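You operate a simulated robot arm through the tools that you are given. There is no shell and no other tool. Be economical: measure what you need, move in short steps, check, and stop when the job is done.

The job below is to be done with a simulated robot arm. You get a single attempt, and the scene is never put back.

Task
Open both clamps, unlock the stop, slide it to 240 mm and hang the 12 mm spacer on its rack.

It is judged by the outcome, as a careful person would: the job done as asked, and still so three seconds after it is handed in. It fails if anything else is knocked over, pushed out of place, dropped, spilled or broken.

Robot
A 6-joint arm with a two-finger parallel gripper, fixed in place. Base frame: the origin is at the foot of the arm, x ahead of it, y to its left, z up; the work surface is at about z = 0. Units: m, degrees, N and s.
With the tool pointing down near the work surface it reaches from about 0.14 to 0.58 m from the base axis. Its first joint turns from -66.0 to 66.0 degrees. Payload 2.1 kg.
The tool frame sits at the grasp point between the pads (the TCP): z along the fingers, y along the line on which they close. The tips reach 0.03 m beyond it. Largest opening 0.094 m; finger width 0.028, thickness 0.01; the body of the gripper, 0.05 by 0.096 m, starts 0.055 m behind the TCP.
Orientation is that of the tool frame in the base frame, as a unit quaternion [x, y, z, w]. With the fingers straight down and closing along the base's y, the tool's x points along the base's -x, its y along +y and its z along -z.

Tools
- The arm moves only by the tool play_rows. Its argument "commands" is a list of rows, each a list of 3 entries, a list of its own where there are three numbers: the gripper command, from -1 (fully open) to 1 (shut), values between in proportion, then the shift along the tool's x, y, z in m, then the turn, a rotation vector about the tool's x, y, z in degrees. In form: [[claw, [dx, dy, dz], [wx, wy, wz]], ...]. A call has 1 to 8 rows; each row is the pose to reach, as a shift and turn from the pose commanded when the call began, along the tool's axes at that moment. A row lasts 0.2 s, in which the tool goes at most 0.05 m and 8.6 degrees; a call with a longer step from one row to the next is refused whole, and so is a gripper value outside its range. Where a pose cannot be reached the arm comes as near as it can. A force on the tool above 40 N (or 10 N above the force at the start of the call, whichever is more), or a blocked arm, ends the call early, and 0.2 s more pass. Each finger travels about 0.072 m/s and halts on what it meets, pressing with about 31 N; the grip force reading is that of the motor and also rises with nothing between the fingers. The clock runs only during rows and for 0.2 s after the last one: add rows that repeat a pose to give the fingers time. The reply holds the time, the measured pose of the TCP, the force on the tool along the base axes, the opening and the grip force, in the units named above and with some noise, with the torque about the TCP (base axes, N m) and any sound that the robot's microphone picked up, and new pictures: "show" is both (left out), scene, wrist or none.
- Cameras (640 x 400 px; columns grow to the right, rows downward): "scene" is fixed at [0.0612, -0.3724, 0.4956]; the picture's right is [0.72, -0.69, 0.00], its down [-0.33, -0.35, -0.88] and it looks along [0.61, 0.63, -0.48] (base axes); focal length 232 px, centre (320, 200). "wrist" rides on the gripper at [0.076, 0.014, -0.102] in the tool frame; the picture's right is [-0.18, 0.98, 0.00], its down [-0.75, -0.14, -0.64] and it looks along [-0.63, -0.12, 0.77] (tool axes); focal length 243 px, centre (320, 200). There is no depth. A picture from a camera that has moved, and an enlarged one, comes with that camera's place and axes in the base frame and with its lens.
- zoom(camera, box): a new picture of the part [left, top, right, bottom] of that camera's present view, enlarged. No time passes.
- close_job(): hands the job in; it is judged then, once.

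Go step by step. Nothing tells you positions but the pictures and the camera data: compare them with the known pose of the tool, close in by small moves and look again before you grip or let go. The budget is 120 turns and 200 pictures, counting those below and the enlarged ones. Unless the task says otherwise, let go and move clear before handing in, and close with one line.

The tools are called by a JSON object that holds its "name" and its "arguments". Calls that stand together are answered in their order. play_rows: Moves the arm, as the interface text tells. Its arguments: {"type":"object","properties":{"commands":{"type":"array"},"show":{"type":"string","enum":["both","scene","wrist","none"]}},"required":["commands"]} The other tools are called the same way: zoom (camera, box) takes an enlarged picture of a part of a camera's view; close_job () hands the job in.

At the start:

```text
t: 0.0
ee_pos: [0.3111, -0.1589, 0.3489]
tool_rot: [0.001, 1.0, -0.001, 0.0]
force: [0.1, 0.9, -0.6]
ft_torque: [0.01, 0.0, 0.04]
width: 0.0941
finger_force: 0.0
```

scene: 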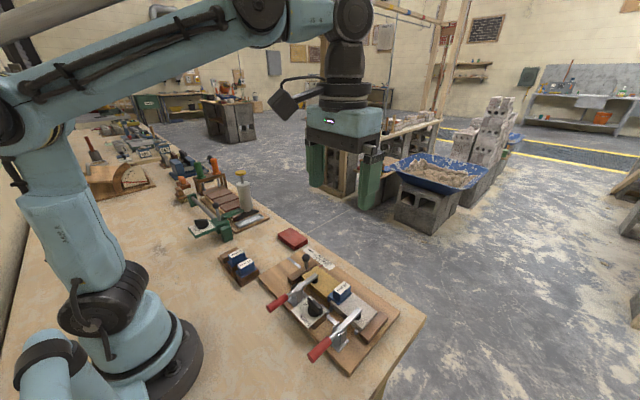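
wrist: 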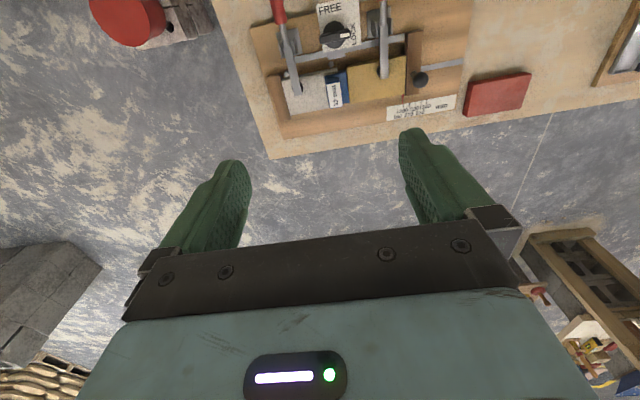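

I see a fixture board with two red-handled toggle clamps, a FREE/LOCK knob, a stop on a scale, and a rack nearby. I'll enlarge the views to understand it.

{"name": "zoom", "arguments": {"camera": "scene", "box": [200, 210, 430, 380]}}

{"name": "zoom", "arguments": {"camera": "wrist", "box": [230, 0, 550, 160]}}

{"name": "zoom", "arguments": {"camera": "scene", "box": [60, 110, 320, 270]}}

```text
2.35 times, centred on (315, 295) of scene
camera zoom: at [0.0612, -0.3724, 0.4956], right [0.72, -0.69, 0.0], down [-0.33, -0.35, -0.88], along [0.61, 0.63, -0.48], focal length 546 px, centre (332, -24)
```

zoom: 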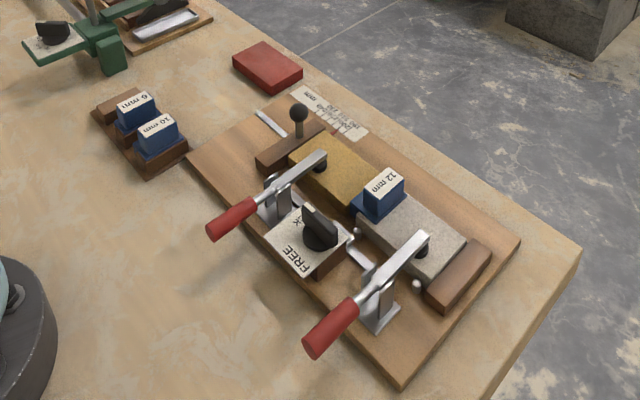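

```text
2.00 times, centred on (390, 80) of wrist
camera zoom: at [0.2356, -0.1441, 0.4526], right [0.18, 0.98, 0.0], down [0.75, -0.14, 0.64], along [0.63, -0.12, -0.77], focal length 485 px, centre (180, 440)
```

zoom: 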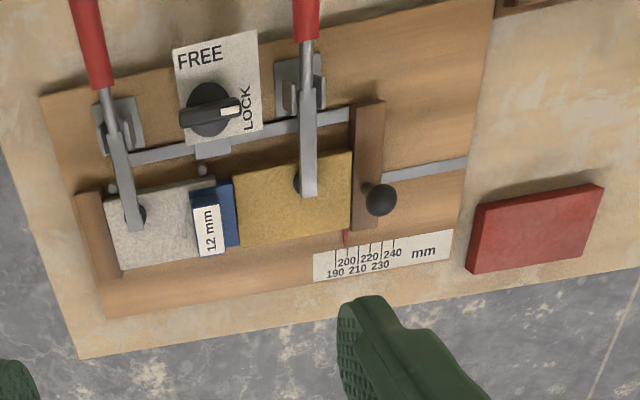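

```text
2.46 times, centred on (190, 190) of scene
camera zoom: at [0.0612, -0.3724, 0.4956], right [0.72, -0.69, 0.0], down [-0.33, -0.35, -0.88], along [0.61, 0.63, -0.48], focal length 571 px, centre (640, 225)
```

zoom: 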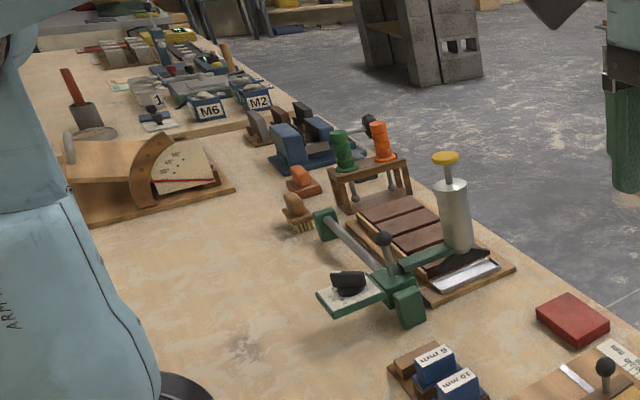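

The board runs along y, from about y=-0.22 to 0.05 at x≈0.22–0.42. I'll move back so the wrist camera looks straight at it.

{"name": "play_rows", "arguments": {"commands": [[-1, [0.04, 0.0, 0], [0, 0, 0]], [-1, [0.08, 0.02, 0.0], [0, 0, 0]], [-1, [0.12, 0.04, 0.0], [0, 0, 0]], [-1, [0.12, 0.04, 0.0], [0, 0, 0]]]}}

```text
t: 1.0
ee_pos: [0.192, -0.1172, 0.3483]
tool_rot: [-0.001, 1.0, 0.001, 0.0]
force: [-0.9, 0.4, -0.7]
ft_torque: [0.0, 0.02, 0.0]
width: 0.094
finger_force: 0.1
camera wrist: at [0.1151, -0.1031, 0.4513], right [0.18, 0.98, 0.0], down [0.75, -0.14, 0.64], along [0.63, -0.12, -0.77], focal length 243 px, centre (320, 200)
```

scene: 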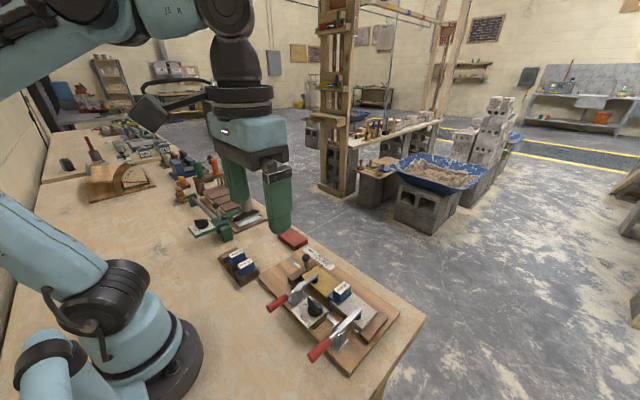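
wrist: 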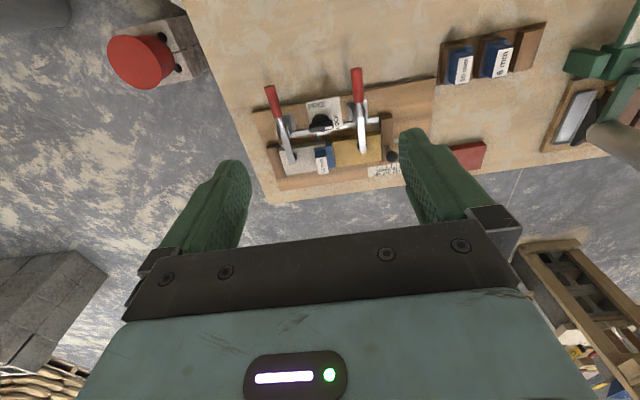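

{"name": "zoom", "arguments": {"camera": "wrist", "box": [240, 60, 420, 200]}}

{"name": "zoom", "arguments": {"camera": "wrist", "box": [410, 10, 570, 110]}}

{"name": "zoom", "arguments": {"camera": "scene", "box": [255, 250, 385, 370]}}

{"name": "zoom", "arguments": {"camera": "scene", "box": [205, 230, 285, 300]}}

```text
2.86 times, centred on (330, 130) of wrist
camera zoom: at [0.1151, -0.1031, 0.4513], right [0.18, 0.98, 0.0], down [0.75, -0.14, 0.64], along [0.63, -0.12, -0.77], focal length 693 px, centre (291, 400)
```

zoom: 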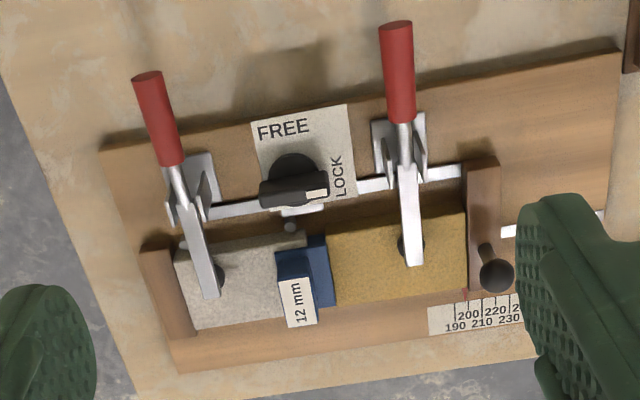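

```text
4.00 times, centred on (490, 60) of wrist
camera zoom: at [0.1151, -0.1031, 0.4513], right [0.18, 0.98, 0.0], down [0.75, -0.14, 0.64], along [0.63, -0.12, -0.77], focal length 970 px, centre (-360, 760)
```

zoom: 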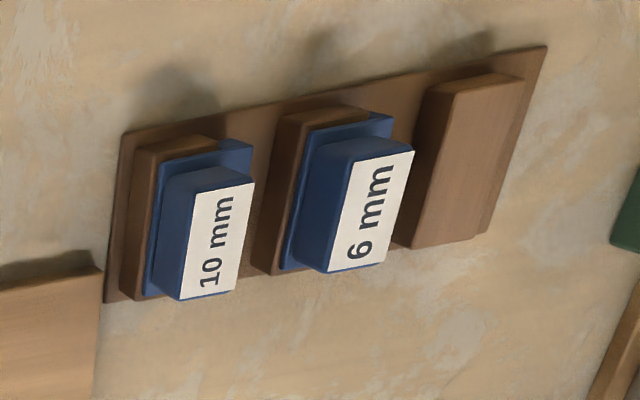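

```text
3.33 times, centred on (320, 310) of scene
camera zoom: at [0.0611, -0.3723, 0.4956], right [0.72, -0.69, 0.0], down [-0.33, -0.35, -0.88], along [0.61, 0.63, -0.48], focal length 774 px, centre (320, -167)
```

zoom: 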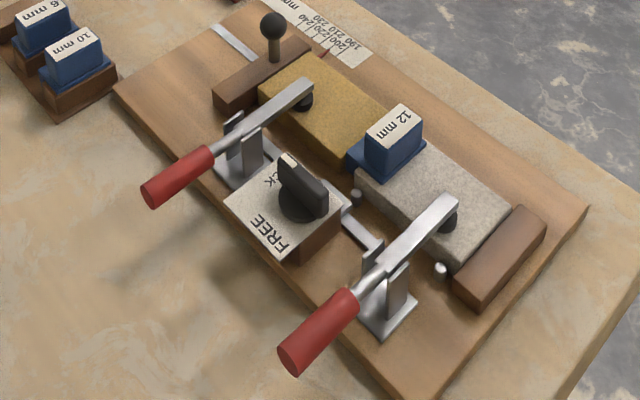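

```text
5.71 times, centred on (245, 265) of scene
camera zoom: at [0.0611, -0.3723, 0.4956], right [0.72, -0.69, 0.0], down [-0.33, -0.35, -0.88], along [0.61, 0.63, -0.48], focal length 1326 px, centre (749, -171)
```

zoom: 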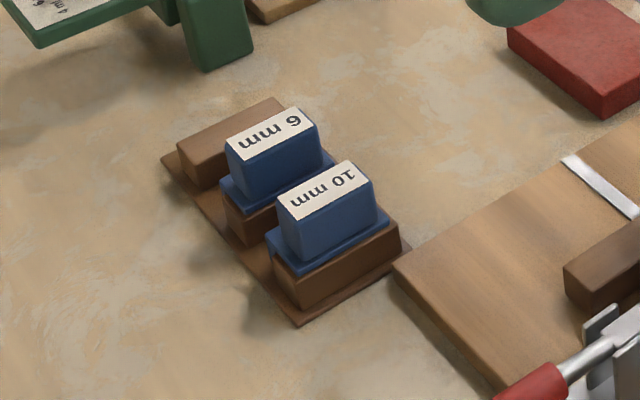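

The rack has three brown blocks near x≈0.23 (10 mm at y≈0.08, 6 mm at 0.13, an empty one at 0.19). I'll move over there for a closer look.

{"name": "play_rows", "arguments": {"commands": [[-1, [0, 0.045, 0], [0, 0, 0]], [-1, [0, 0.09, 0], [0, 0, 0]], [-1, [0, 0.135, 0], [0, 0, 0]], [-1, [0, 0.18, 0], [0, 0, 0]], [-1, [0, 0.225, 0.02], [0, 0, 0]], [-1, [0, 0.25, 0.05], [0, 0, 0]], [-1, [0, 0.25, 0.05], [0, 0, 0]]], "show": "wrist"}}

```text
t: 2.6
ee_pos: [0.1925, 0.1311, 0.2976]
tool_rot: [0.0, 1.0, 0.0, 0.0]
force: [-0.5, 0.2, -0.1]
ft_torque: [0.04, -0.05, 0.0]
width: 0.0939
finger_force: 0.0
camera wrist: at [0.1167, 0.1447, 0.4013], right [0.18, 0.98, 0.0], down [0.75, -0.14, 0.64], along [0.63, -0.12, -0.77], focal length 243 px, centre (320, 200)
```

wrist: 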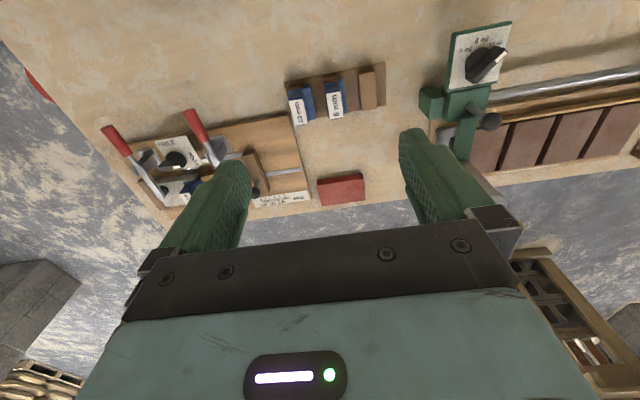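

{"name": "zoom", "arguments": {"camera": "wrist", "box": [270, 55, 400, 136]}}

{"name": "zoom", "arguments": {"camera": "wrist", "box": [90, 90, 330, 240]}}

```text
4.92 times, centred on (335, 96) of wrist
camera zoom: at [0.1167, 0.1447, 0.4013], right [0.18, 0.98, 0.0], down [0.75, -0.14, 0.64], along [0.63, -0.12, -0.77], focal length 1194 px, centre (246, 714)
```

zoom: 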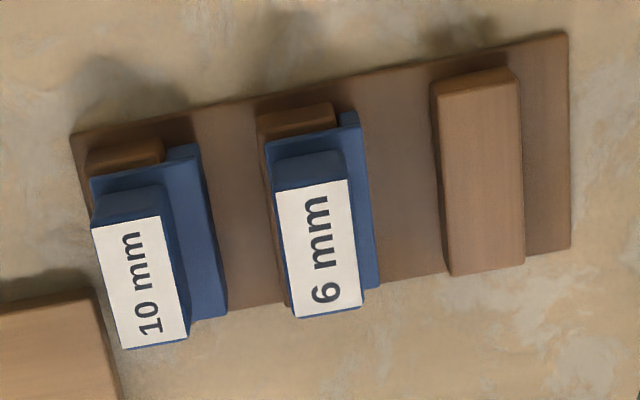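

```text
2.67 times, centred on (210, 165) of wrist
camera zoom: at [0.1167, 0.1447, 0.4013], right [0.18, 0.98, 0.0], down [0.75, -0.14, 0.64], along [0.63, -0.12, -0.77], focal length 647 px, centre (613, 293)
```

zoom: 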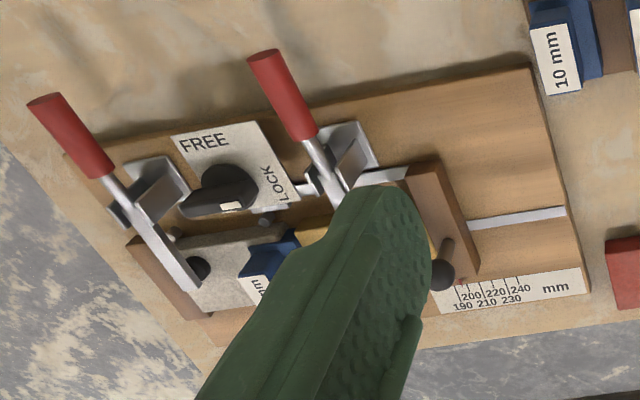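

The spacers are inverted-L pieces hung over rails with the leg on the +y side; the third rail is free. Next I want to understand the clamp mechanism.

{"name": "zoom", "arguments": {"camera": "scene", "box": [265, 265, 335, 310]}}

{"name": "zoom", "arguments": {"camera": "scene", "box": [300, 300, 380, 370]}}

{"name": "zoom", "arguments": {"camera": "scene", "box": [280, 245, 340, 290]}}

```text
8.89 times, centred on (300, 288) of scene
camera zoom: at [0.0612, -0.3723, 0.4956], right [0.72, -0.69, 0.0], down [-0.33, -0.35, -0.88], along [0.61, 0.63, -0.48], focal length 2063 px, centre (498, -578)
```

zoom: 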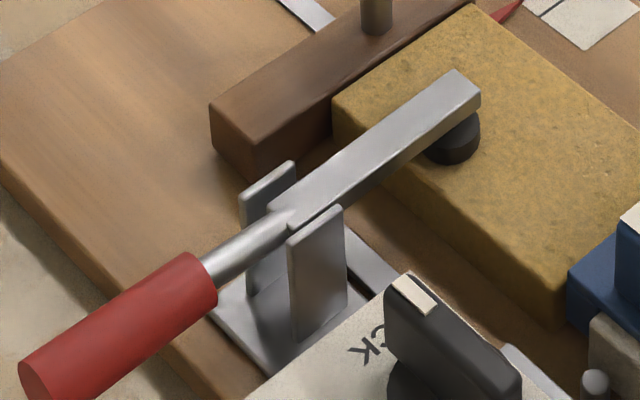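

```text
5.71 times, centred on (340, 335) of scene
camera zoom: at [0.0612, -0.3723, 0.4956], right [0.72, -0.69, 0.0], down [-0.33, -0.35, -0.88], along [0.61, 0.63, -0.48], focal length 1326 px, centre (206, -571)
```

zoom: 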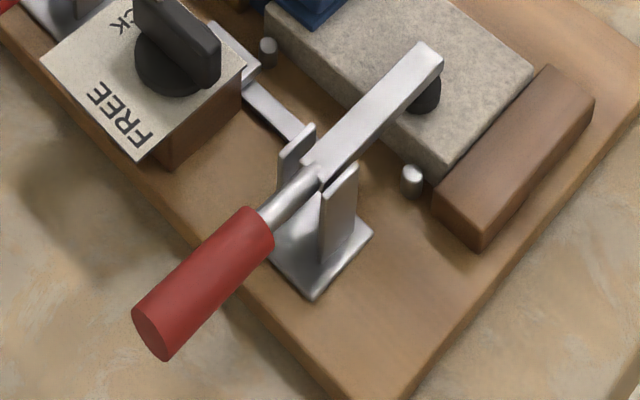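

```text
8.89 times, centred on (310, 268) of scene
camera zoom: at [0.0612, -0.3723, 0.4956], right [0.72, -0.69, 0.0], down [-0.33, -0.35, -0.88], along [0.61, 0.63, -0.48], focal length 2063 px, centre (409, -400)
```

zoom: 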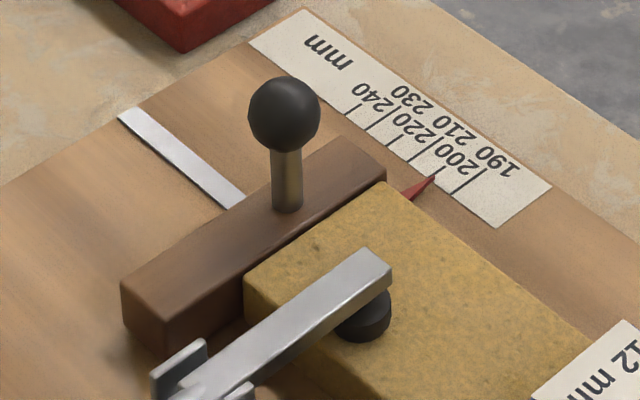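

The clamps look like simple levers: handle at x≈0.21–0.25, z≈0.05, pivoting between two uprights, so pushing the handle down should raise the bar. I'll close the fingers and come above the handle at y≈-0.067.

{"name": "play_rows", "arguments": {"commands": [[1, [0, -0.045, 0], [0, 0, 0]], [1, [0, -0.09, 0], [0, 0, 0]], [1, [-0.01, -0.135, 0.0], [0, 0, 0]], [1, [-0.0255, -0.17, 0.02], [0, 0, 0]], [1, [-0.0255, -0.198, 0.05], [0, 0, 0]], [1, [-0.0255, -0.198, 0.1], [0, 0, 0]], [1, [-0.0255, -0.198, 0.165], [0, 0, 0]], [1, [-0.0255, -0.198, 0.165], [0, 0, 0]]]}}

```text
refused: row 7 steps farther than a row can; nothing moved
```

{"name": "play_rows", "arguments": {"commands": [[1, [0, -0.045, 0], [0, 0, 0]], [1, [0, -0.09, 0], [0, 0, 0]], [1, [-0.01, -0.135, 0.0], [0, 0, 0]], [1, [-0.0255, -0.17, 0.02], [0, 0, 0]], [1, [-0.0255, -0.198, 0.05], [0, 0, 0]], [1, [-0.0255, -0.198, 0.1], [0, 0, 0]], [1, [-0.0255, -0.198, 0.14], [0, 0, 0]], [1, [-0.0255, -0.198, 0.165], [0, 0, 0]]]}}

```text
t: 4.4
ee_pos: [0.2171, -0.0671, 0.1324]
tool_rot: [-0.001, 1.0, 0.0, 0.0]
force: [-1.1, 0.4, 0.2]
ft_torque: [0.0, 0.01, 0.0]
width: 0.0
finger_force: 31.1
camera wrist: at [0.1409, -0.0523, 0.2364], right [0.18, 0.98, 0.0], down [0.75, -0.14, 0.64], along [0.63, -0.12, -0.77], focal length 243 px, centre (320, 200)
```

scene: 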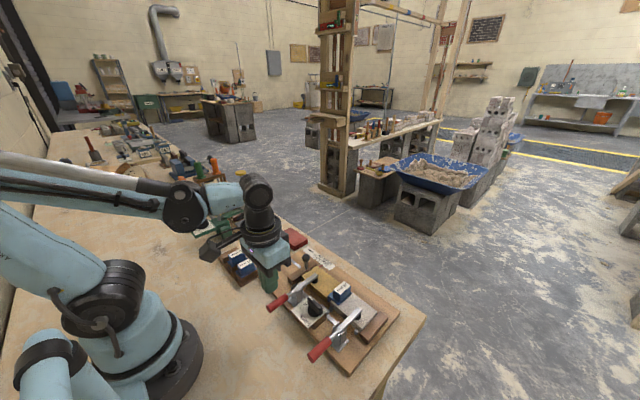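
wrist: 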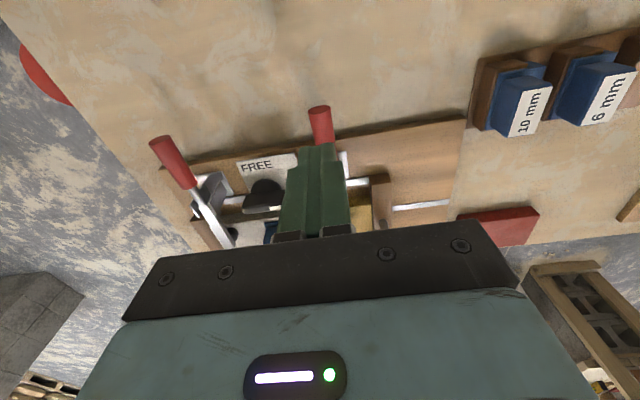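

The closed fingers are above the handle. I'll press down in small steps.

{"name": "play_rows", "arguments": {"commands": [[1, [0, 0, 0.015], [0, 0, 0]], [1, [0, 0, 0.03], [0, 0, 0]], [1, [0, 0, 0.04], [0, 0, 0]], [1, [0, 0, 0.046], [0, 0, 0]], [1, [0, 0, 0.05], [0, 0, 0]], [1, [0, 0, 0.054], [0, 0, 0]]], "show": "scene"}}

```text
t: 5.5
ee_pos: [0.2179, -0.0662, 0.0875]
tool_rot: [-0.001, 1.0, 0.001, -0.003]
force: [-2.4, 0.9, 14.2]
ft_torque: [0.08, 0.2, -0.06]
width: 0.0003
finger_force: 30.7
stopped in row 5: the force on the tool passed its limit at 64 N (the readings are from after the stop); the commanded pose is now the measured one
```

scene: 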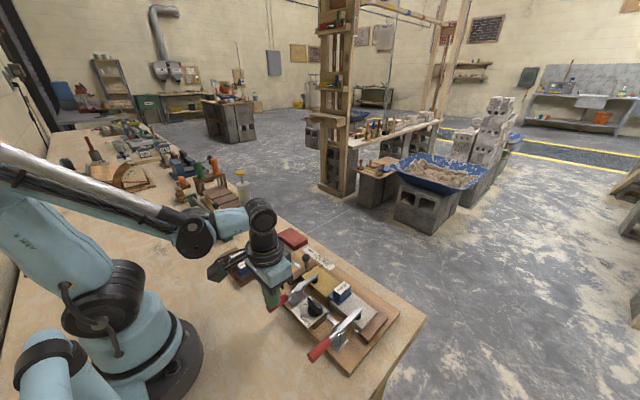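

The handle won't go down (hard contact at z≈0.058), so it must lift up. I'll raise, open to 5 cm, straddle the handle and grip it.

{"name": "play_rows", "arguments": {"commands": [[0, [0.0, 0, -0.02], [0, 0, 0]], [0, [0, 0, -0.02], [0, 0, 0]], [0, [0, -0.001, -0.02], [0, 0, 0]], [0, [0.001, -0.001, 0.0], [0, 0, 0]], [0, [0.001, -0.001, 0.02], [0, 0, 0]], [0, [0.001, -0.001, 0.038], [0, 0, 0]], [0, [0.001, -0.001, 0.038], [0, 0, 0]]]}}

```text
t: 7.1
ee_pos: [0.2182, -0.0663, 0.0482]
tool_rot: [-0.001, 1.0, 0.001, -0.002]
force: [0.1, -0.7, 0.7]
ft_torque: [-0.02, 0.01, 0.0]
width: 0.047
finger_force: 0.0
camera wrist: at [0.1418, -0.0519, 0.1527], right [0.18, 0.98, 0.0], down [0.76, -0.14, 0.64], along [0.63, -0.12, -0.77], focal length 243 px, centre (320, 200)
```

scene: 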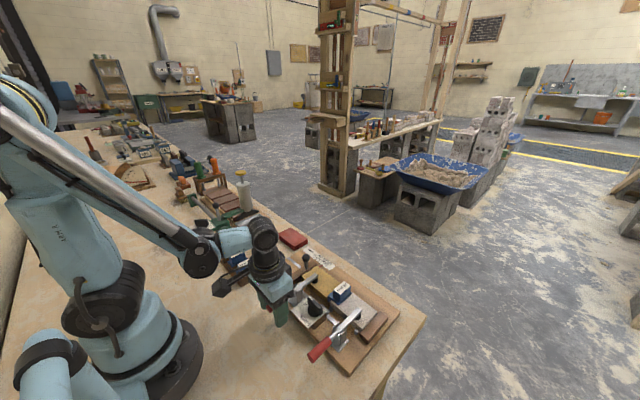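
wrist: 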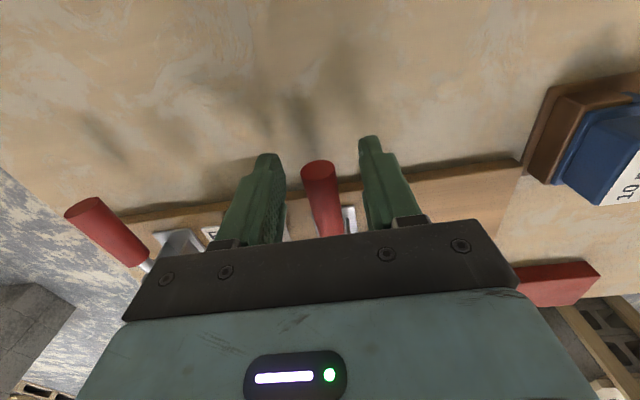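

The handle sits between the fingers, so I'll close on it.

{"name": "play_rows", "arguments": {"commands": [[0.5, [0, 0, 0], [0, 0, 0]], [1, [0, 0, 0], [0, 0, 0]], [1, [0, 0, 0], [0, 0, 0]], [1, [0, 0, 0], [0, 0, 0]]], "show": "none"}}

```text
t: 8.1
ee_pos: [0.2177, -0.065, 0.0491]
tool_rot: [-0.001, 1.0, 0.002, -0.001]
force: [2.5, 16.8, -6.9]
ft_torque: [-0.02, 0.11, -0.1]
width: 0.0209
finger_force: 45.1
```

{"name": "play_rows", "arguments": {"commands": [[1, [0, 0.0015, 0], [0, 0, 0]], [1, [-0.0002, 0.0015, -0.004], [0, 0, 0]], [1, [-0.0008, 0.0015, -0.009], [0, 0, 0]], [1, [-0.0018, 0.0015, -0.0135], [0, 0, 0]]]}}

```text
t: 9.1
ee_pos: [0.2182, -0.0651, 0.0612]
tool_rot: [-0.001, 1.0, 0.002, -0.004]
force: [-6.8, 19.8, -15.5]
ft_torque: [0.01, 0.82, -0.21]
width: 0.0202
finger_force: 44.4
camera wrist: at [0.1428, -0.0514, 0.1663], right [0.18, 0.98, 0.0], down [0.76, -0.14, 0.64], along [0.63, -0.12, -0.77], focal length 243 px, centre (320, 200)
```

scene: 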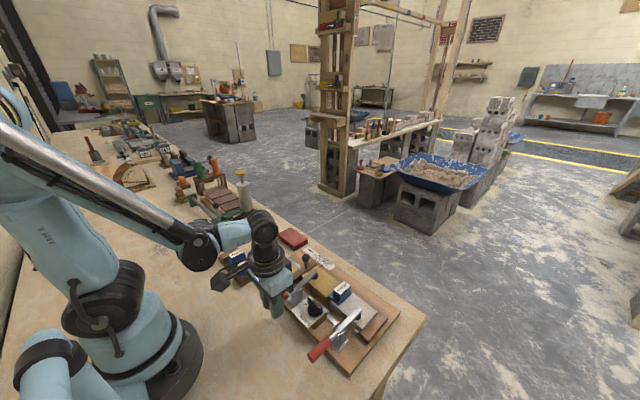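
wrist: 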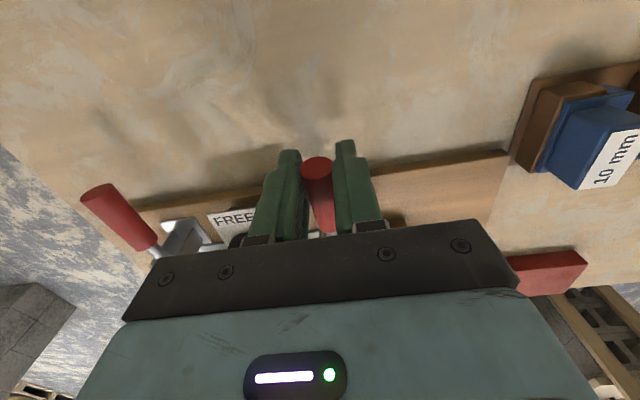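

{"name": "zoom", "arguments": {"camera": "scene", "box": [250, 260, 340, 330]}}

```text
5.71 times, centred on (295, 295) of scene
camera zoom: at [0.0612, -0.3724, 0.4956], right [0.72, -0.69, 0.0], down [-0.33, -0.35, -0.88], along [0.61, 0.63, -0.48], focal length 1326 px, centre (463, -343)
```

zoom: 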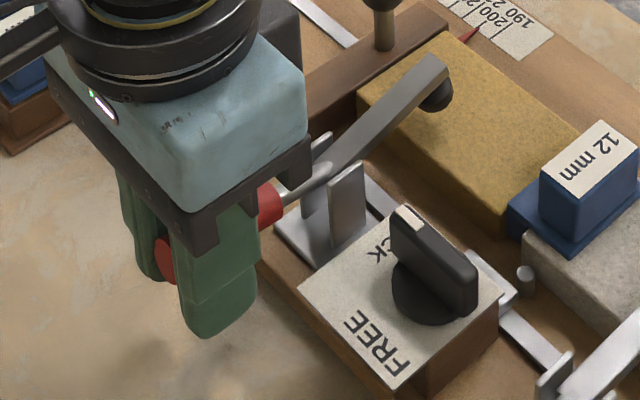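

The bar is rising off the yellow block as the handle lifts, so I'll follow the arc further.

{"name": "play_rows", "arguments": {"commands": [[1, [-0.002, 0.002, -0.006], [0, 0, 0]], [1, [-0.004, 0.002, -0.011], [0, 0, 0]], [1, [-0.007, 0.002, -0.016], [0, 0, 0]], [1, [-0.01, 0.002, -0.02], [0, 0, 0]], [1, [-0.013, 0.002, -0.024], [0, 0, 0]], [1, [-0.0165, 0.002, -0.028], [0, 0, 0]]], "show": "none"}}

{"name": "zoom", "arguments": {"camera": "scene", "box": [250, 260, 340, 330]}}

```text
t: 10.5
ee_pos: [0.2342, -0.0641, 0.0902]
tool_rot: [0.0, 1.0, -0.002, -0.007]
force: [-25.5, -13.1, -8.3]
ft_torque: [-0.2, 1.46, 0.05]
width: 0.0164
finger_force: 45.1
```

```text
5.71 times, centred on (295, 295) of scene
camera zoom: at [0.0612, -0.3724, 0.4956], right [0.72, -0.69, 0.0], down [-0.33, -0.35, -0.88], along [0.61, 0.63, -0.48], focal length 1326 px, centre (463, -343)
```

zoom: 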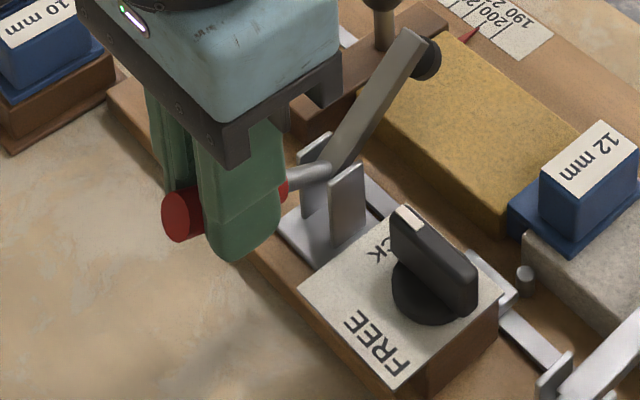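

{"name": "zoom", "arguments": {"camera": "wrist", "box": [220, 100, 440, 260]}}

{"name": "zoom", "arguments": {"camera": "scene", "box": [265, 270, 325, 310]}}

```text
2.50 times, centred on (330, 180) of wrist
camera zoom: at [0.1587, -0.0507, 0.1939], right [0.18, 0.98, 0.0], down [0.76, -0.14, 0.63], along [0.62, -0.12, -0.78], focal length 606 px, centre (295, 250)
```

zoom: 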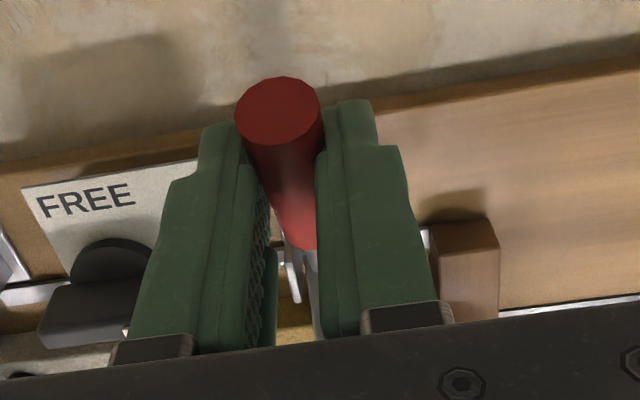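

```text
10.00 times, centred on (295, 290) of scene
camera zoom: at [0.0612, -0.3724, 0.4956], right [0.72, -0.69, 0.0], down [-0.33, -0.35, -0.88], along [0.61, 0.63, -0.48], focal length 2321 px, centre (570, -700)
```

zoom: 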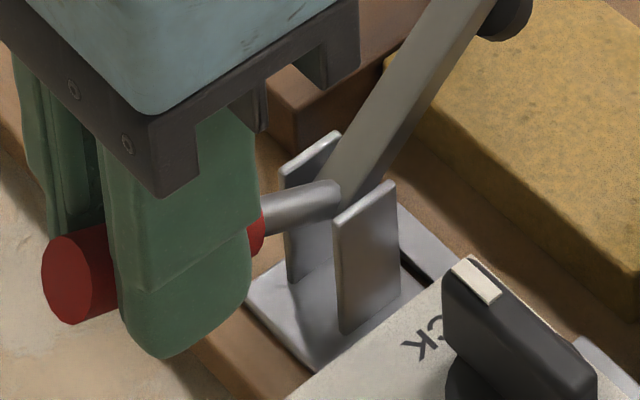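

The bar is up about 45° but the handle has slipped toward the fingertips. I'll release to see whether it stays, then regrip on the handle axis.

{"name": "play_rows", "arguments": {"commands": [[0.3, [0, 0.0, 0], [0, 0, 0]], [0.0, [0, 0.0, 0], [0, 0, 0]], [0, [0, 0, 0], [0, 0, 0]]], "show": "none"}}

{"name": "zoom", "arguments": {"camera": "scene", "box": [250, 260, 340, 330]}}

{"name": "zoom", "arguments": {"camera": "wrist", "box": [220, 100, 440, 260]}}

```text
t: 11.3
ee_pos: [0.2362, -0.0637, 0.0894]
tool_rot: [-0.001, 1.0, 0.001, -0.001]
force: [-0.8, -0.9, -0.1]
ft_torque: [0.0, -0.02, -0.02]
width: 0.0469
finger_force: 0.1
```

```text
5.71 times, centred on (295, 295) of scene
camera zoom: at [0.0612, -0.3724, 0.4956], right [0.72, -0.69, 0.0], down [-0.33, -0.35, -0.88], along [0.61, 0.63, -0.48], focal length 1326 px, centre (463, -343)
```

zoom: 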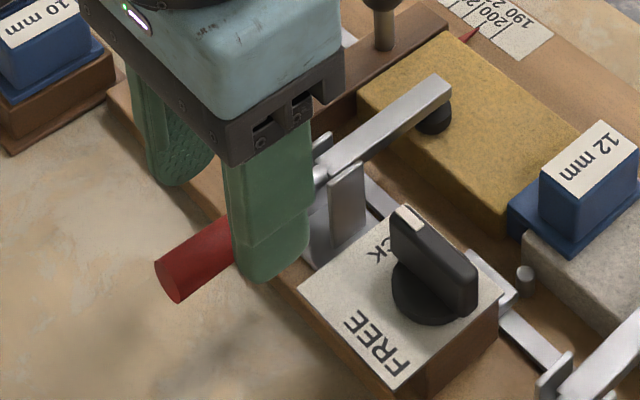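

```text
2.50 times, centred on (330, 180) of wrist
camera zoom: at [0.1598, -0.0503, 0.1932], right [0.18, 0.98, 0.0], down [0.76, -0.14, 0.64], along [0.63, -0.12, -0.77], focal length 606 px, centre (295, 250)
```

zoom: 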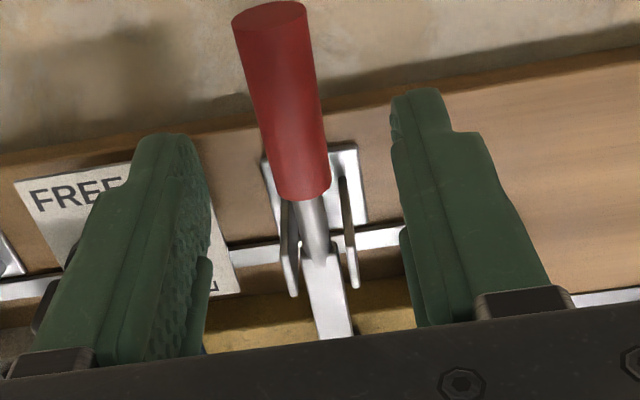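

The clamp springs back, so it's a toggle that has to pass its centre. I'll regrip with the tool tilted −20° and rotate it along with the handle on a corrected arc (pivot near x≈0.28, z≈0.047).

{"name": "play_rows", "arguments": {"commands": [[0, [0.012, -0.001, -0.02], [0, -7, 0]], [0, [0.024, -0.001, -0.03], [0, -14, 0]], [0, [0.024, -0.001, -0.03], [0, -20, 0]], [0, [0.024, -0.001, 0.0], [0, -20, 0]], [0, [0.024, -0.001, 0.025], [0, -20, 0]], [0, [0.024, -0.001, 0.0405], [0, -20, 0]], [0, [0.024, -0.001, 0.0405], [0, -20, 0]]], "show": "both"}}

{"name": "zoom", "arguments": {"camera": "scene", "box": [250, 260, 340, 330]}}

```text
t: 12.9
ee_pos: [0.2151, -0.0657, 0.0503]
tool_rot: [0.0, 0.985, 0.001, 0.171]
force: [-0.6, 0.3, 1.0]
ft_torque: [-0.02, 0.0, -0.01]
width: 0.0471
finger_force: 0.0
camera wrist: at [0.1086, -0.0525, 0.1226], right [0.17, 0.98, 0.06], down [0.49, -0.14, 0.86], along [0.85, -0.12, -0.51], focal length 243 px, centre (320, 200)
```

scene: 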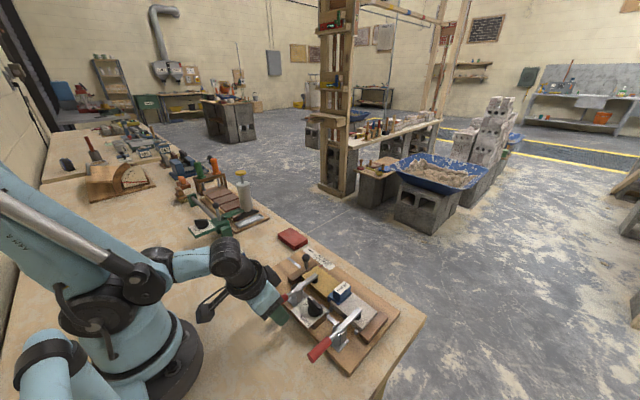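
wrist: 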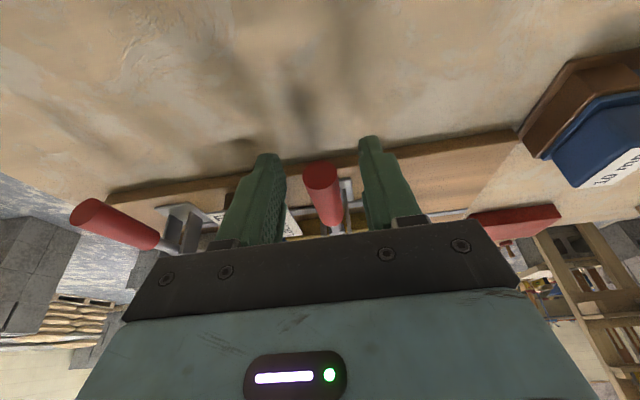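

```text
5.71 times, centred on (295, 295) of scene
camera zoom: at [0.0611, -0.3723, 0.4956], right [0.72, -0.69, 0.0], down [-0.33, -0.35, -0.88], along [0.61, 0.63, -0.48], focal length 1326 px, centre (463, -343)
```

zoom: 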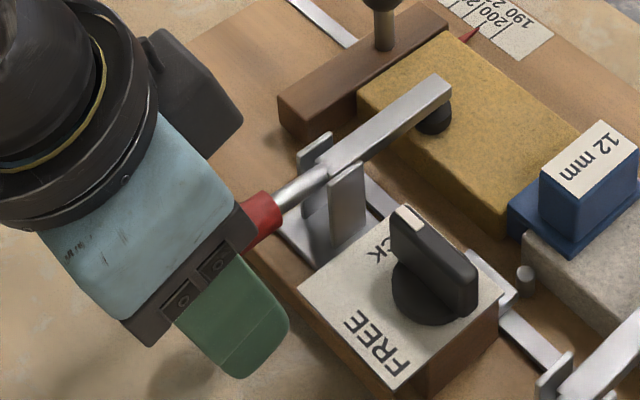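

{"name": "play_rows", "arguments": {"commands": [[0.3, [0, 0.001, 0], [0, 0, 0]], [1, [0, 0.001, 0], [0, 0, 0]], [1, [0, 0.001, 0], [0, 0, 0]], [1, [0, 0.001, 0], [0, 0, 0]]], "show": "none"}}

```text
t: 13.9
ee_pos: [0.2147, -0.0649, 0.0519]
tool_rot: [0.0, 0.985, 0.002, 0.171]
force: [0.4, 8.7, -4.0]
ft_torque: [-0.01, -0.06, -0.13]
width: 0.0202
finger_force: 45.2
```

{"name": "play_rows", "arguments": {"commands": [[1, [-0.0018, 0.001, -0.0041], [0, 3, 0]], [1, [-0.0037, 0.001, -0.0083], [0, 6, 0]], [1, [-0.0061, 0.001, -0.0122], [0, 9, 0]], [1, [-0.0085, 0.001, -0.016], [0, 12, 0]], [1, [-0.0114, 0.001, -0.0195], [0, 15, 0]], [1, [-0.0143, 0.001, -0.0229], [0, 18, 0]], [1, [-0.0177, 0.001, -0.0259], [0, 21, 0]], [1, [-0.0211, 0.001, -0.0289], [0, 24, 0]]], "show": "none"}}

{"name": "zoom", "arguments": {"camera": "scene", "box": [250, 260, 340, 330]}}

{"name": "zoom", "arguments": {"camera": "wrist", "box": [220, 100, 440, 260]}}

```text
t: 15.8
ee_pos: [0.22, -0.0654, 0.0852]
tool_rot: [0.001, 0.999, -0.004, -0.042]
force: [-1.8, -0.3, 0.1]
ft_torque: [0.0, -0.06, 0.0]
width: 0.0165
finger_force: 45.3
stopped in row 8: the force on the tool passed its limit at 41 N (the readings are from after the stop); the commanded pose is now the measured one
```

```text
5.71 times, centred on (295, 295) of scene
camera zoom: at [0.0612, -0.3723, 0.4956], right [0.72, -0.69, 0.0], down [-0.33, -0.35, -0.88], along [0.61, 0.63, -0.48], focal length 1326 px, centre (463, -343)
```

zoom: 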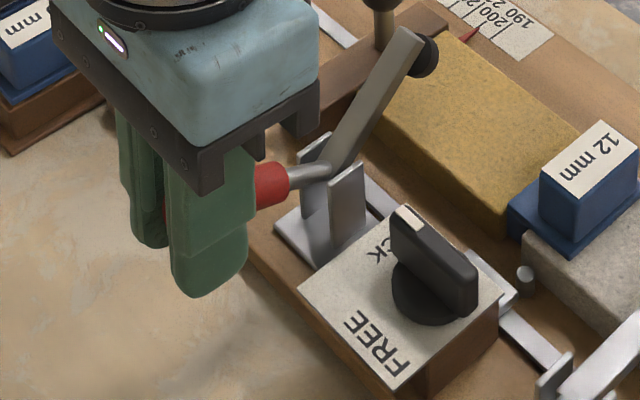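

```text
2.50 times, centred on (330, 180) of wrist
camera zoom: at [0.1517, -0.0499, 0.1934], right [0.18, 0.98, -0.02], down [0.81, -0.14, 0.58], along [0.56, -0.13, -0.82], focal length 606 px, centre (295, 250)
```

zoom: 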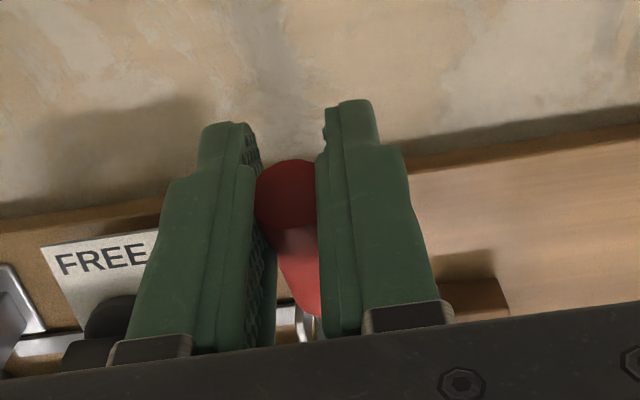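

{"name": "play_rows", "arguments": {"commands": [[1, [-0.0009, 0.0, -0.0018], [0, 1, 0]], [1, [-0.0018, 0.0, -0.0036], [0, 2, 0]], [1, [-0.0028, 0.0, -0.0053], [0, 3, 0]], [1, [-0.0038, 0.0, -0.007], [0, 4, 0]]], "show": "none"}}

{"name": "zoom", "arguments": {"camera": "scene", "box": [250, 260, 340, 330]}}

```text
t: 16.8
ee_pos: [0.2229, -0.0646, 0.0913]
tool_rot: [0.0, 0.997, -0.005, -0.077]
force: [-4.5, -0.5, -15.6]
ft_torque: [0.06, 1.15, 0.07]
width: 0.0165
finger_force: 44.6
```

```text
5.71 times, centred on (295, 295) of scene
camera zoom: at [0.0612, -0.3724, 0.4956], right [0.72, -0.69, 0.0], down [-0.33, -0.35, -0.88], along [0.61, 0.63, -0.48], focal length 1326 px, centre (463, -343)
```

zoom: 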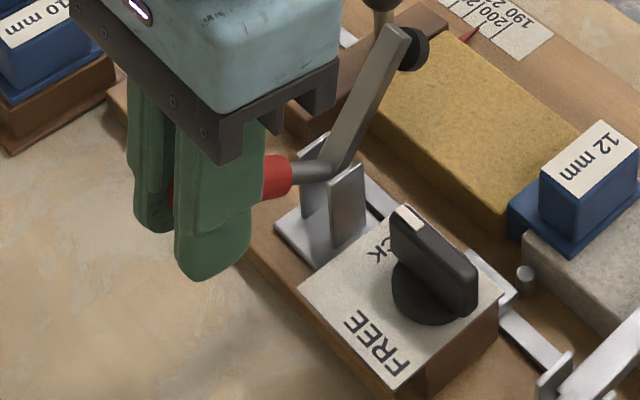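

It is moving further with a steady spring load. I'll continue the arc, turning the tool at the same rate as the handle.

{"name": "play_rows", "arguments": {"commands": [[1, [-0.0026, 0.0, -0.0043], [0, 5, 0]], [1, [-0.0053, 0.0, -0.0085], [0, 10, 0]], [1, [-0.0085, 0.0, -0.0123], [0, 14, 0]], [1, [-0.0117, 0.0, -0.0161], [0, 18, 0]], [1, [-0.0154, 0.0, -0.0195], [0, 22, 0]], [1, [-0.0191, 0.0, -0.0227], [0, 26, 0]]], "show": "none"}}

{"name": "zoom", "arguments": {"camera": "scene", "box": [250, 260, 340, 330]}}

```text
t: 17.8
ee_pos: [0.237, -0.0647, 0.1035]
tool_rot: [-0.001, 0.975, -0.001, -0.222]
force: [1.3, 2.1, 2.6]
ft_torque: [0.0, -0.06, -0.02]
width: 0.0168
finger_force: 44.6
out of reach, approached as far as the arm can: row 5
stopped in row 5: the force on the tool passed its limit at 41 N (the readings are from after the stop); the commanded pose is now the measured one
```

```text
5.71 times, centred on (295, 295) of scene
camera zoom: at [0.0612, -0.3724, 0.4956], right [0.72, -0.69, 0.0], down [-0.33, -0.35, -0.88], along [0.61, 0.63, -0.48], focal length 1326 px, centre (463, -343)
```

zoom: 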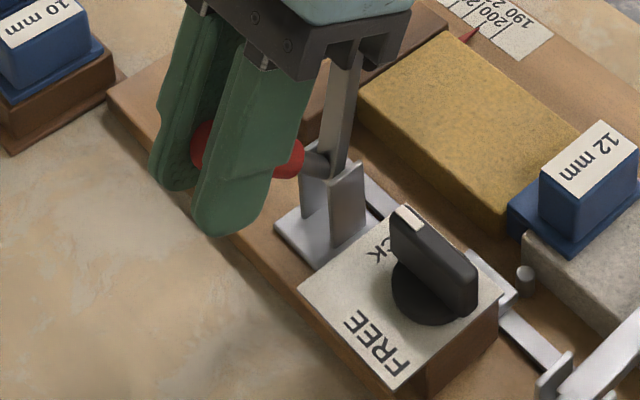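

{"name": "play_rows", "arguments": {"commands": [[0.6, [0, 0.0, 0], [0, 0, 0]], [0.3, [0, 0.0, 0], [0, 0, 0]]], "show": "none"}}

{"name": "zoom", "arguments": {"camera": "scene", "box": [250, 260, 340, 330]}}

```text
t: 18.4
ee_pos: [0.237, -0.0642, 0.1029]
tool_rot: [-0.001, 0.975, -0.001, -0.222]
force: [0.3, 0.6, 0.0]
ft_torque: [-0.01, -0.03, 0.0]
width: 0.0327
finger_force: 0.0
```

```text
5.71 times, centred on (295, 295) of scene
camera zoom: at [0.0612, -0.3724, 0.4956], right [0.72, -0.69, 0.0], down [-0.33, -0.35, -0.88], along [0.61, 0.63, -0.48], focal length 1326 px, centre (463, -343)
```

zoom: 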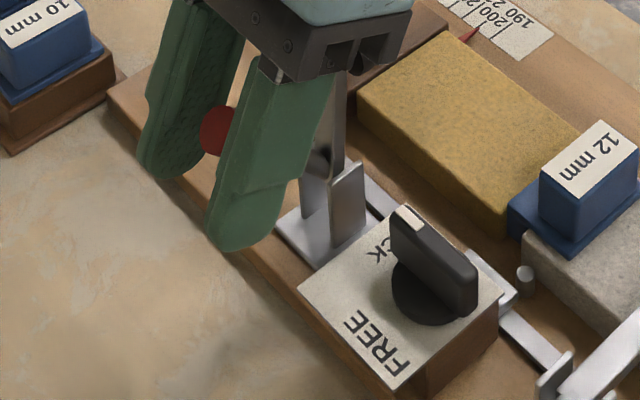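

The toggle has gone over centre and the handle stays up. I'll withdraw along the tool axis and straighten up.

{"name": "play_rows", "arguments": {"commands": [[-0.1, [0, 0.0, 0], [0, 0, 0]], [-0.1, [0, 0.0, -0.02], [0, 0, 0]], [-0.1, [0, 0, -0.05], [0, 0, 0]], [-0.1, [0, 0, -0.085], [0, 0, 0]], [-0.1, [0, 0, -0.1], [0, -8, 0]], [-0.1, [0, 0, -0.1], [0, -16, 0]], [-0.1, [0, 0, -0.1], [0, -24, 0]]], "show": "both"}}

{"name": "zoom", "arguments": {"camera": "scene", "box": [250, 250, 390, 370]}}

```text
t: 20.0
ee_pos: [0.2809, -0.0646, 0.195]
tool_rot: [-0.001, 1.0, 0.0, -0.014]
force: [0.3, -0.5, 0.0]
ft_torque: [-0.01, 0.04, -0.02]
width: 0.052
finger_force: 0.1
camera wrist: at [0.2068, -0.0503, 0.3], right [0.18, 0.98, -0.01], down [0.77, -0.14, 0.62], along [0.61, -0.12, -0.78], focal length 243 px, centre (320, 200)
```

scene: 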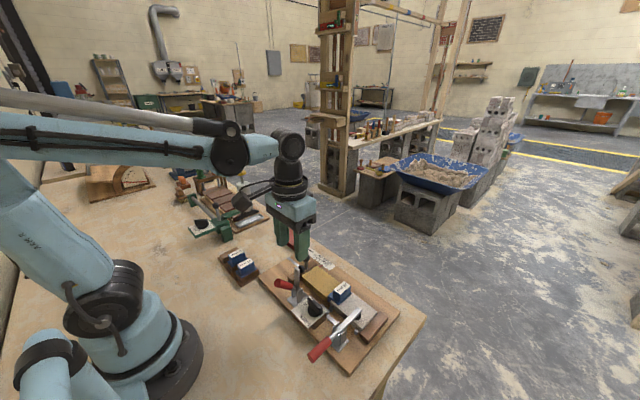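
wrist: 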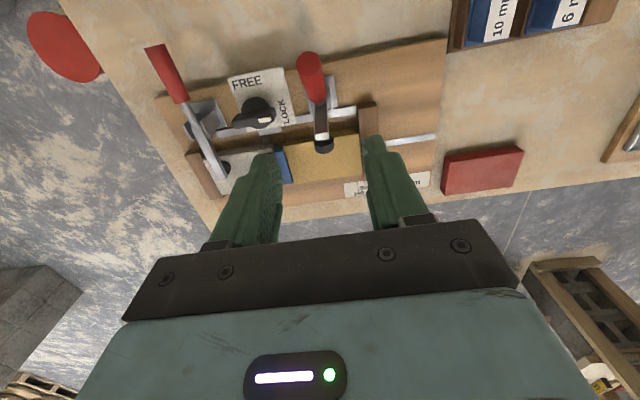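

```text
3.33 times, centred on (320, 310) of scene
camera zoom: at [0.0612, -0.3724, 0.4956], right [0.72, -0.69, 0.0], down [-0.33, -0.35, -0.88], along [0.61, 0.63, -0.48], focal length 774 px, centre (320, -167)
```

zoom: 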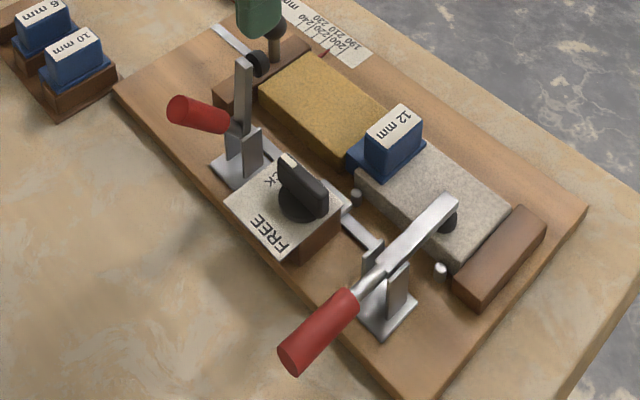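

Clamp one is open (bar upright). Now the same approach to the second handle at y≈-0.198.

{"name": "play_rows", "arguments": {"commands": [[-0.1, [0.02, -0.045, 0], [0, -7, 0]], [-0.1, [0.04, -0.09, 0.0], [0, -14, 0]], [-0.1, [0.062, -0.133, 0], [0, -21.6, 0]], [-0.1, [0.062, -0.133, 0.045], [0, -21.6, 0]], [-0.1, [0.062, -0.133, 0.09], [0, -21.6, 0]], [-0.1, [0.062, -0.133, 0.1], [0, -21.6, 0]]], "show": "wrist"}}

```text
t: 21.4
ee_pos: [0.2158, -0.1988, 0.0967]
tool_rot: [-0.001, 0.985, -0.001, 0.174]
force: [-0.2, 0.0, -0.3]
ft_torque: [-0.01, -0.01, 0.03]
width: 0.0518
finger_force: 0.1
camera wrist: at [0.1093, -0.1843, 0.1677], right [0.17, 0.98, 0.06], down [0.49, -0.14, 0.86], along [0.85, -0.12, -0.51], focal length 243 px, centre (320, 200)
```

wrist: 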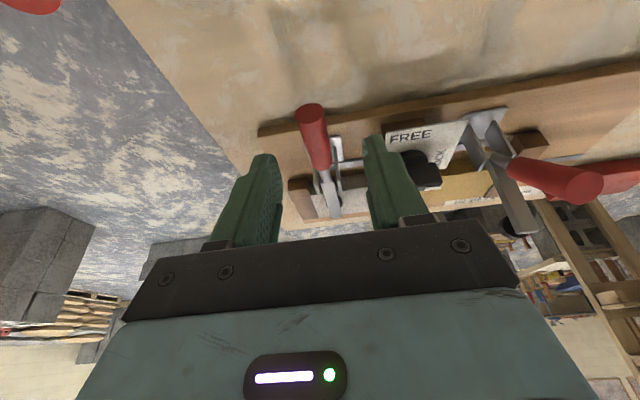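

{"name": "play_rows", "arguments": {"commands": [[-0.1, [0.008, 0, 0.0216], [0, 0, 0]], [-0.1, [0.0157, 0, 0.0432], [0, 0, 0]], [-0.1, [0.0157, 0, 0.0432], [0, 0, 0]]], "show": "wrist"}}

{"name": "zoom", "arguments": {"camera": "scene", "box": [290, 290, 380, 360]}}

```text
t: 22.2
ee_pos: [0.2167, -0.199, 0.05]
tool_rot: [-0.001, 0.985, 0.0, 0.172]
force: [1.0, 0.1, -0.6]
ft_torque: [0.0, 0.01, 0.02]
width: 0.0518
finger_force: 0.0
camera wrist: at [0.1094, -0.1841, 0.1217], right [0.17, 0.98, 0.06], down [0.49, -0.14, 0.86], along [0.85, -0.12, -0.51], focal length 243 px, centre (320, 200)
```

wrist: 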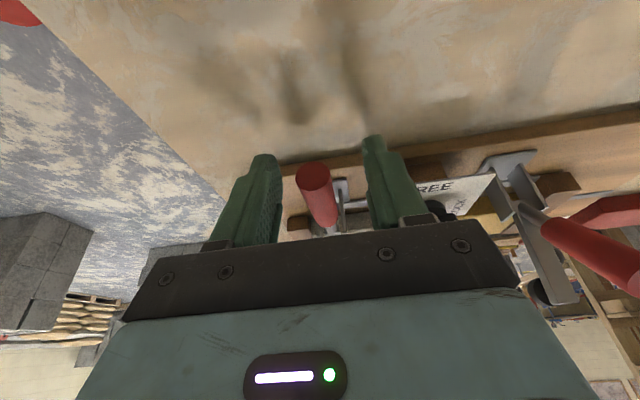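

```text
5.71 times, centred on (335, 325) of scene
camera zoom: at [0.0612, -0.3723, 0.4956], right [0.72, -0.69, 0.0], down [-0.33, -0.35, -0.88], along [0.61, 0.63, -0.48], focal length 1326 px, centre (234, -514)
```

zoom: 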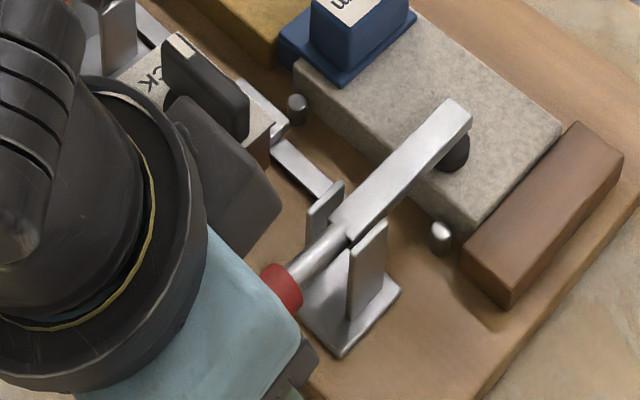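

{"name": "play_rows", "arguments": {"commands": [[0.2, [0, -0.003, 0], [0, 0, 0]], [0.6, [0, -0.003, 0], [0, 0, 0]], [1, [0, -0.003, 0], [0, 0, 0]], [1, [0, -0.003, 0], [0, 0, 0]]], "show": "none"}}

```text
t: 23.2
ee_pos: [0.2162, -0.2001, 0.0498]
tool_rot: [-0.001, 0.985, -0.001, 0.173]
force: [4.4, 15.1, -2.9]
ft_torque: [0.01, 0.06, -0.18]
width: 0.0203
finger_force: 45.0
```

{"name": "play_rows", "arguments": {"commands": [[1, [-0.0017, 0.0015, -0.0043], [0, 4, 0]], [1, [-0.0037, 0.0015, -0.0084], [0, 8, 0]], [1, [-0.006, 0.0015, -0.0124], [0, 12, 0]], [1, [-0.0087, 0.0015, -0.0162], [0, 16, 0]], [1, [-0.0115, 0.0015, -0.0199], [0, 20, 0]], [1, [-0.0145, 0.0015, -0.0232], [0, 24, 0]], [1, [-0.0178, 0.0015, -0.0265], [0, 28, 0]], [1, [-0.0214, 0.0015, -0.0295], [0, 32, 0]]], "show": "none"}}

{"name": "zoom", "arguments": {"camera": "scene", "box": [290, 290, 380, 360]}}

```text
t: 25.0
ee_pos: [0.2267, -0.2003, 0.0852]
tool_rot: [-0.002, 0.995, -0.003, -0.102]
force: [23.1, -2.0, -9.3]
ft_torque: [0.0, -0.36, 0.01]
width: 0.02
finger_force: 44.6
```

```text
5.71 times, centred on (335, 325) of scene
camera zoom: at [0.0612, -0.3724, 0.4956], right [0.72, -0.69, 0.0], down [-0.33, -0.35, -0.88], along [0.61, 0.63, -0.48], focal length 1326 px, centre (234, -514)
```

zoom: 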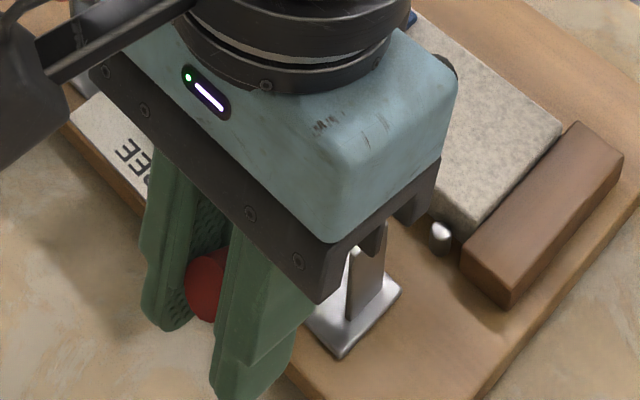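

No slip this time. I'll continue the arc past centre.

{"name": "play_rows", "arguments": {"commands": [[1, [-0.0028, 0, -0.0032], [0, 3, 0]], [1, [-0.0045, 0, -0.0063], [0, 6, 0]], [1, [-0.0061, 0, -0.0092], [0, 9, 0]], [1, [-0.0077, 0, -0.012], [0, 12, 0]], [1, [-0.0095, 0, -0.0147], [0, 13, 0]], [1, [-0.0114, 0, -0.0173], [0, 14, 0]], [1, [-0.0135, 0, -0.0198], [0, 14, 0]], [1, [-0.0157, 0, -0.0222], [0, 14, 0]]], "show": "none"}}

{"name": "zoom", "arguments": {"camera": "scene", "box": [290, 290, 380, 360]}}

```text
t: 26.8
ee_pos: [0.2421, -0.1995, 0.1045]
tool_rot: [0.001, 0.973, -0.003, -0.231]
force: [-33.9, -14.2, -0.1]
ft_torque: [0.17, 1.01, 0.08]
width: 0.0189
finger_force: 45.3
```

```text
5.71 times, centred on (335, 325) of scene
camera zoom: at [0.0611, -0.3724, 0.4956], right [0.72, -0.69, 0.0], down [-0.33, -0.35, -0.88], along [0.61, 0.63, -0.48], focal length 1326 px, centre (234, -514)
```

zoom: 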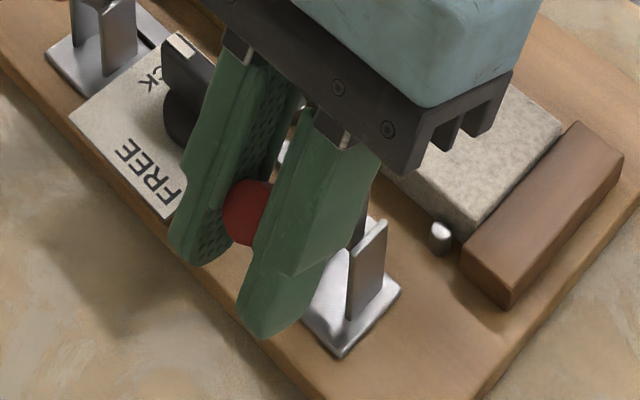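

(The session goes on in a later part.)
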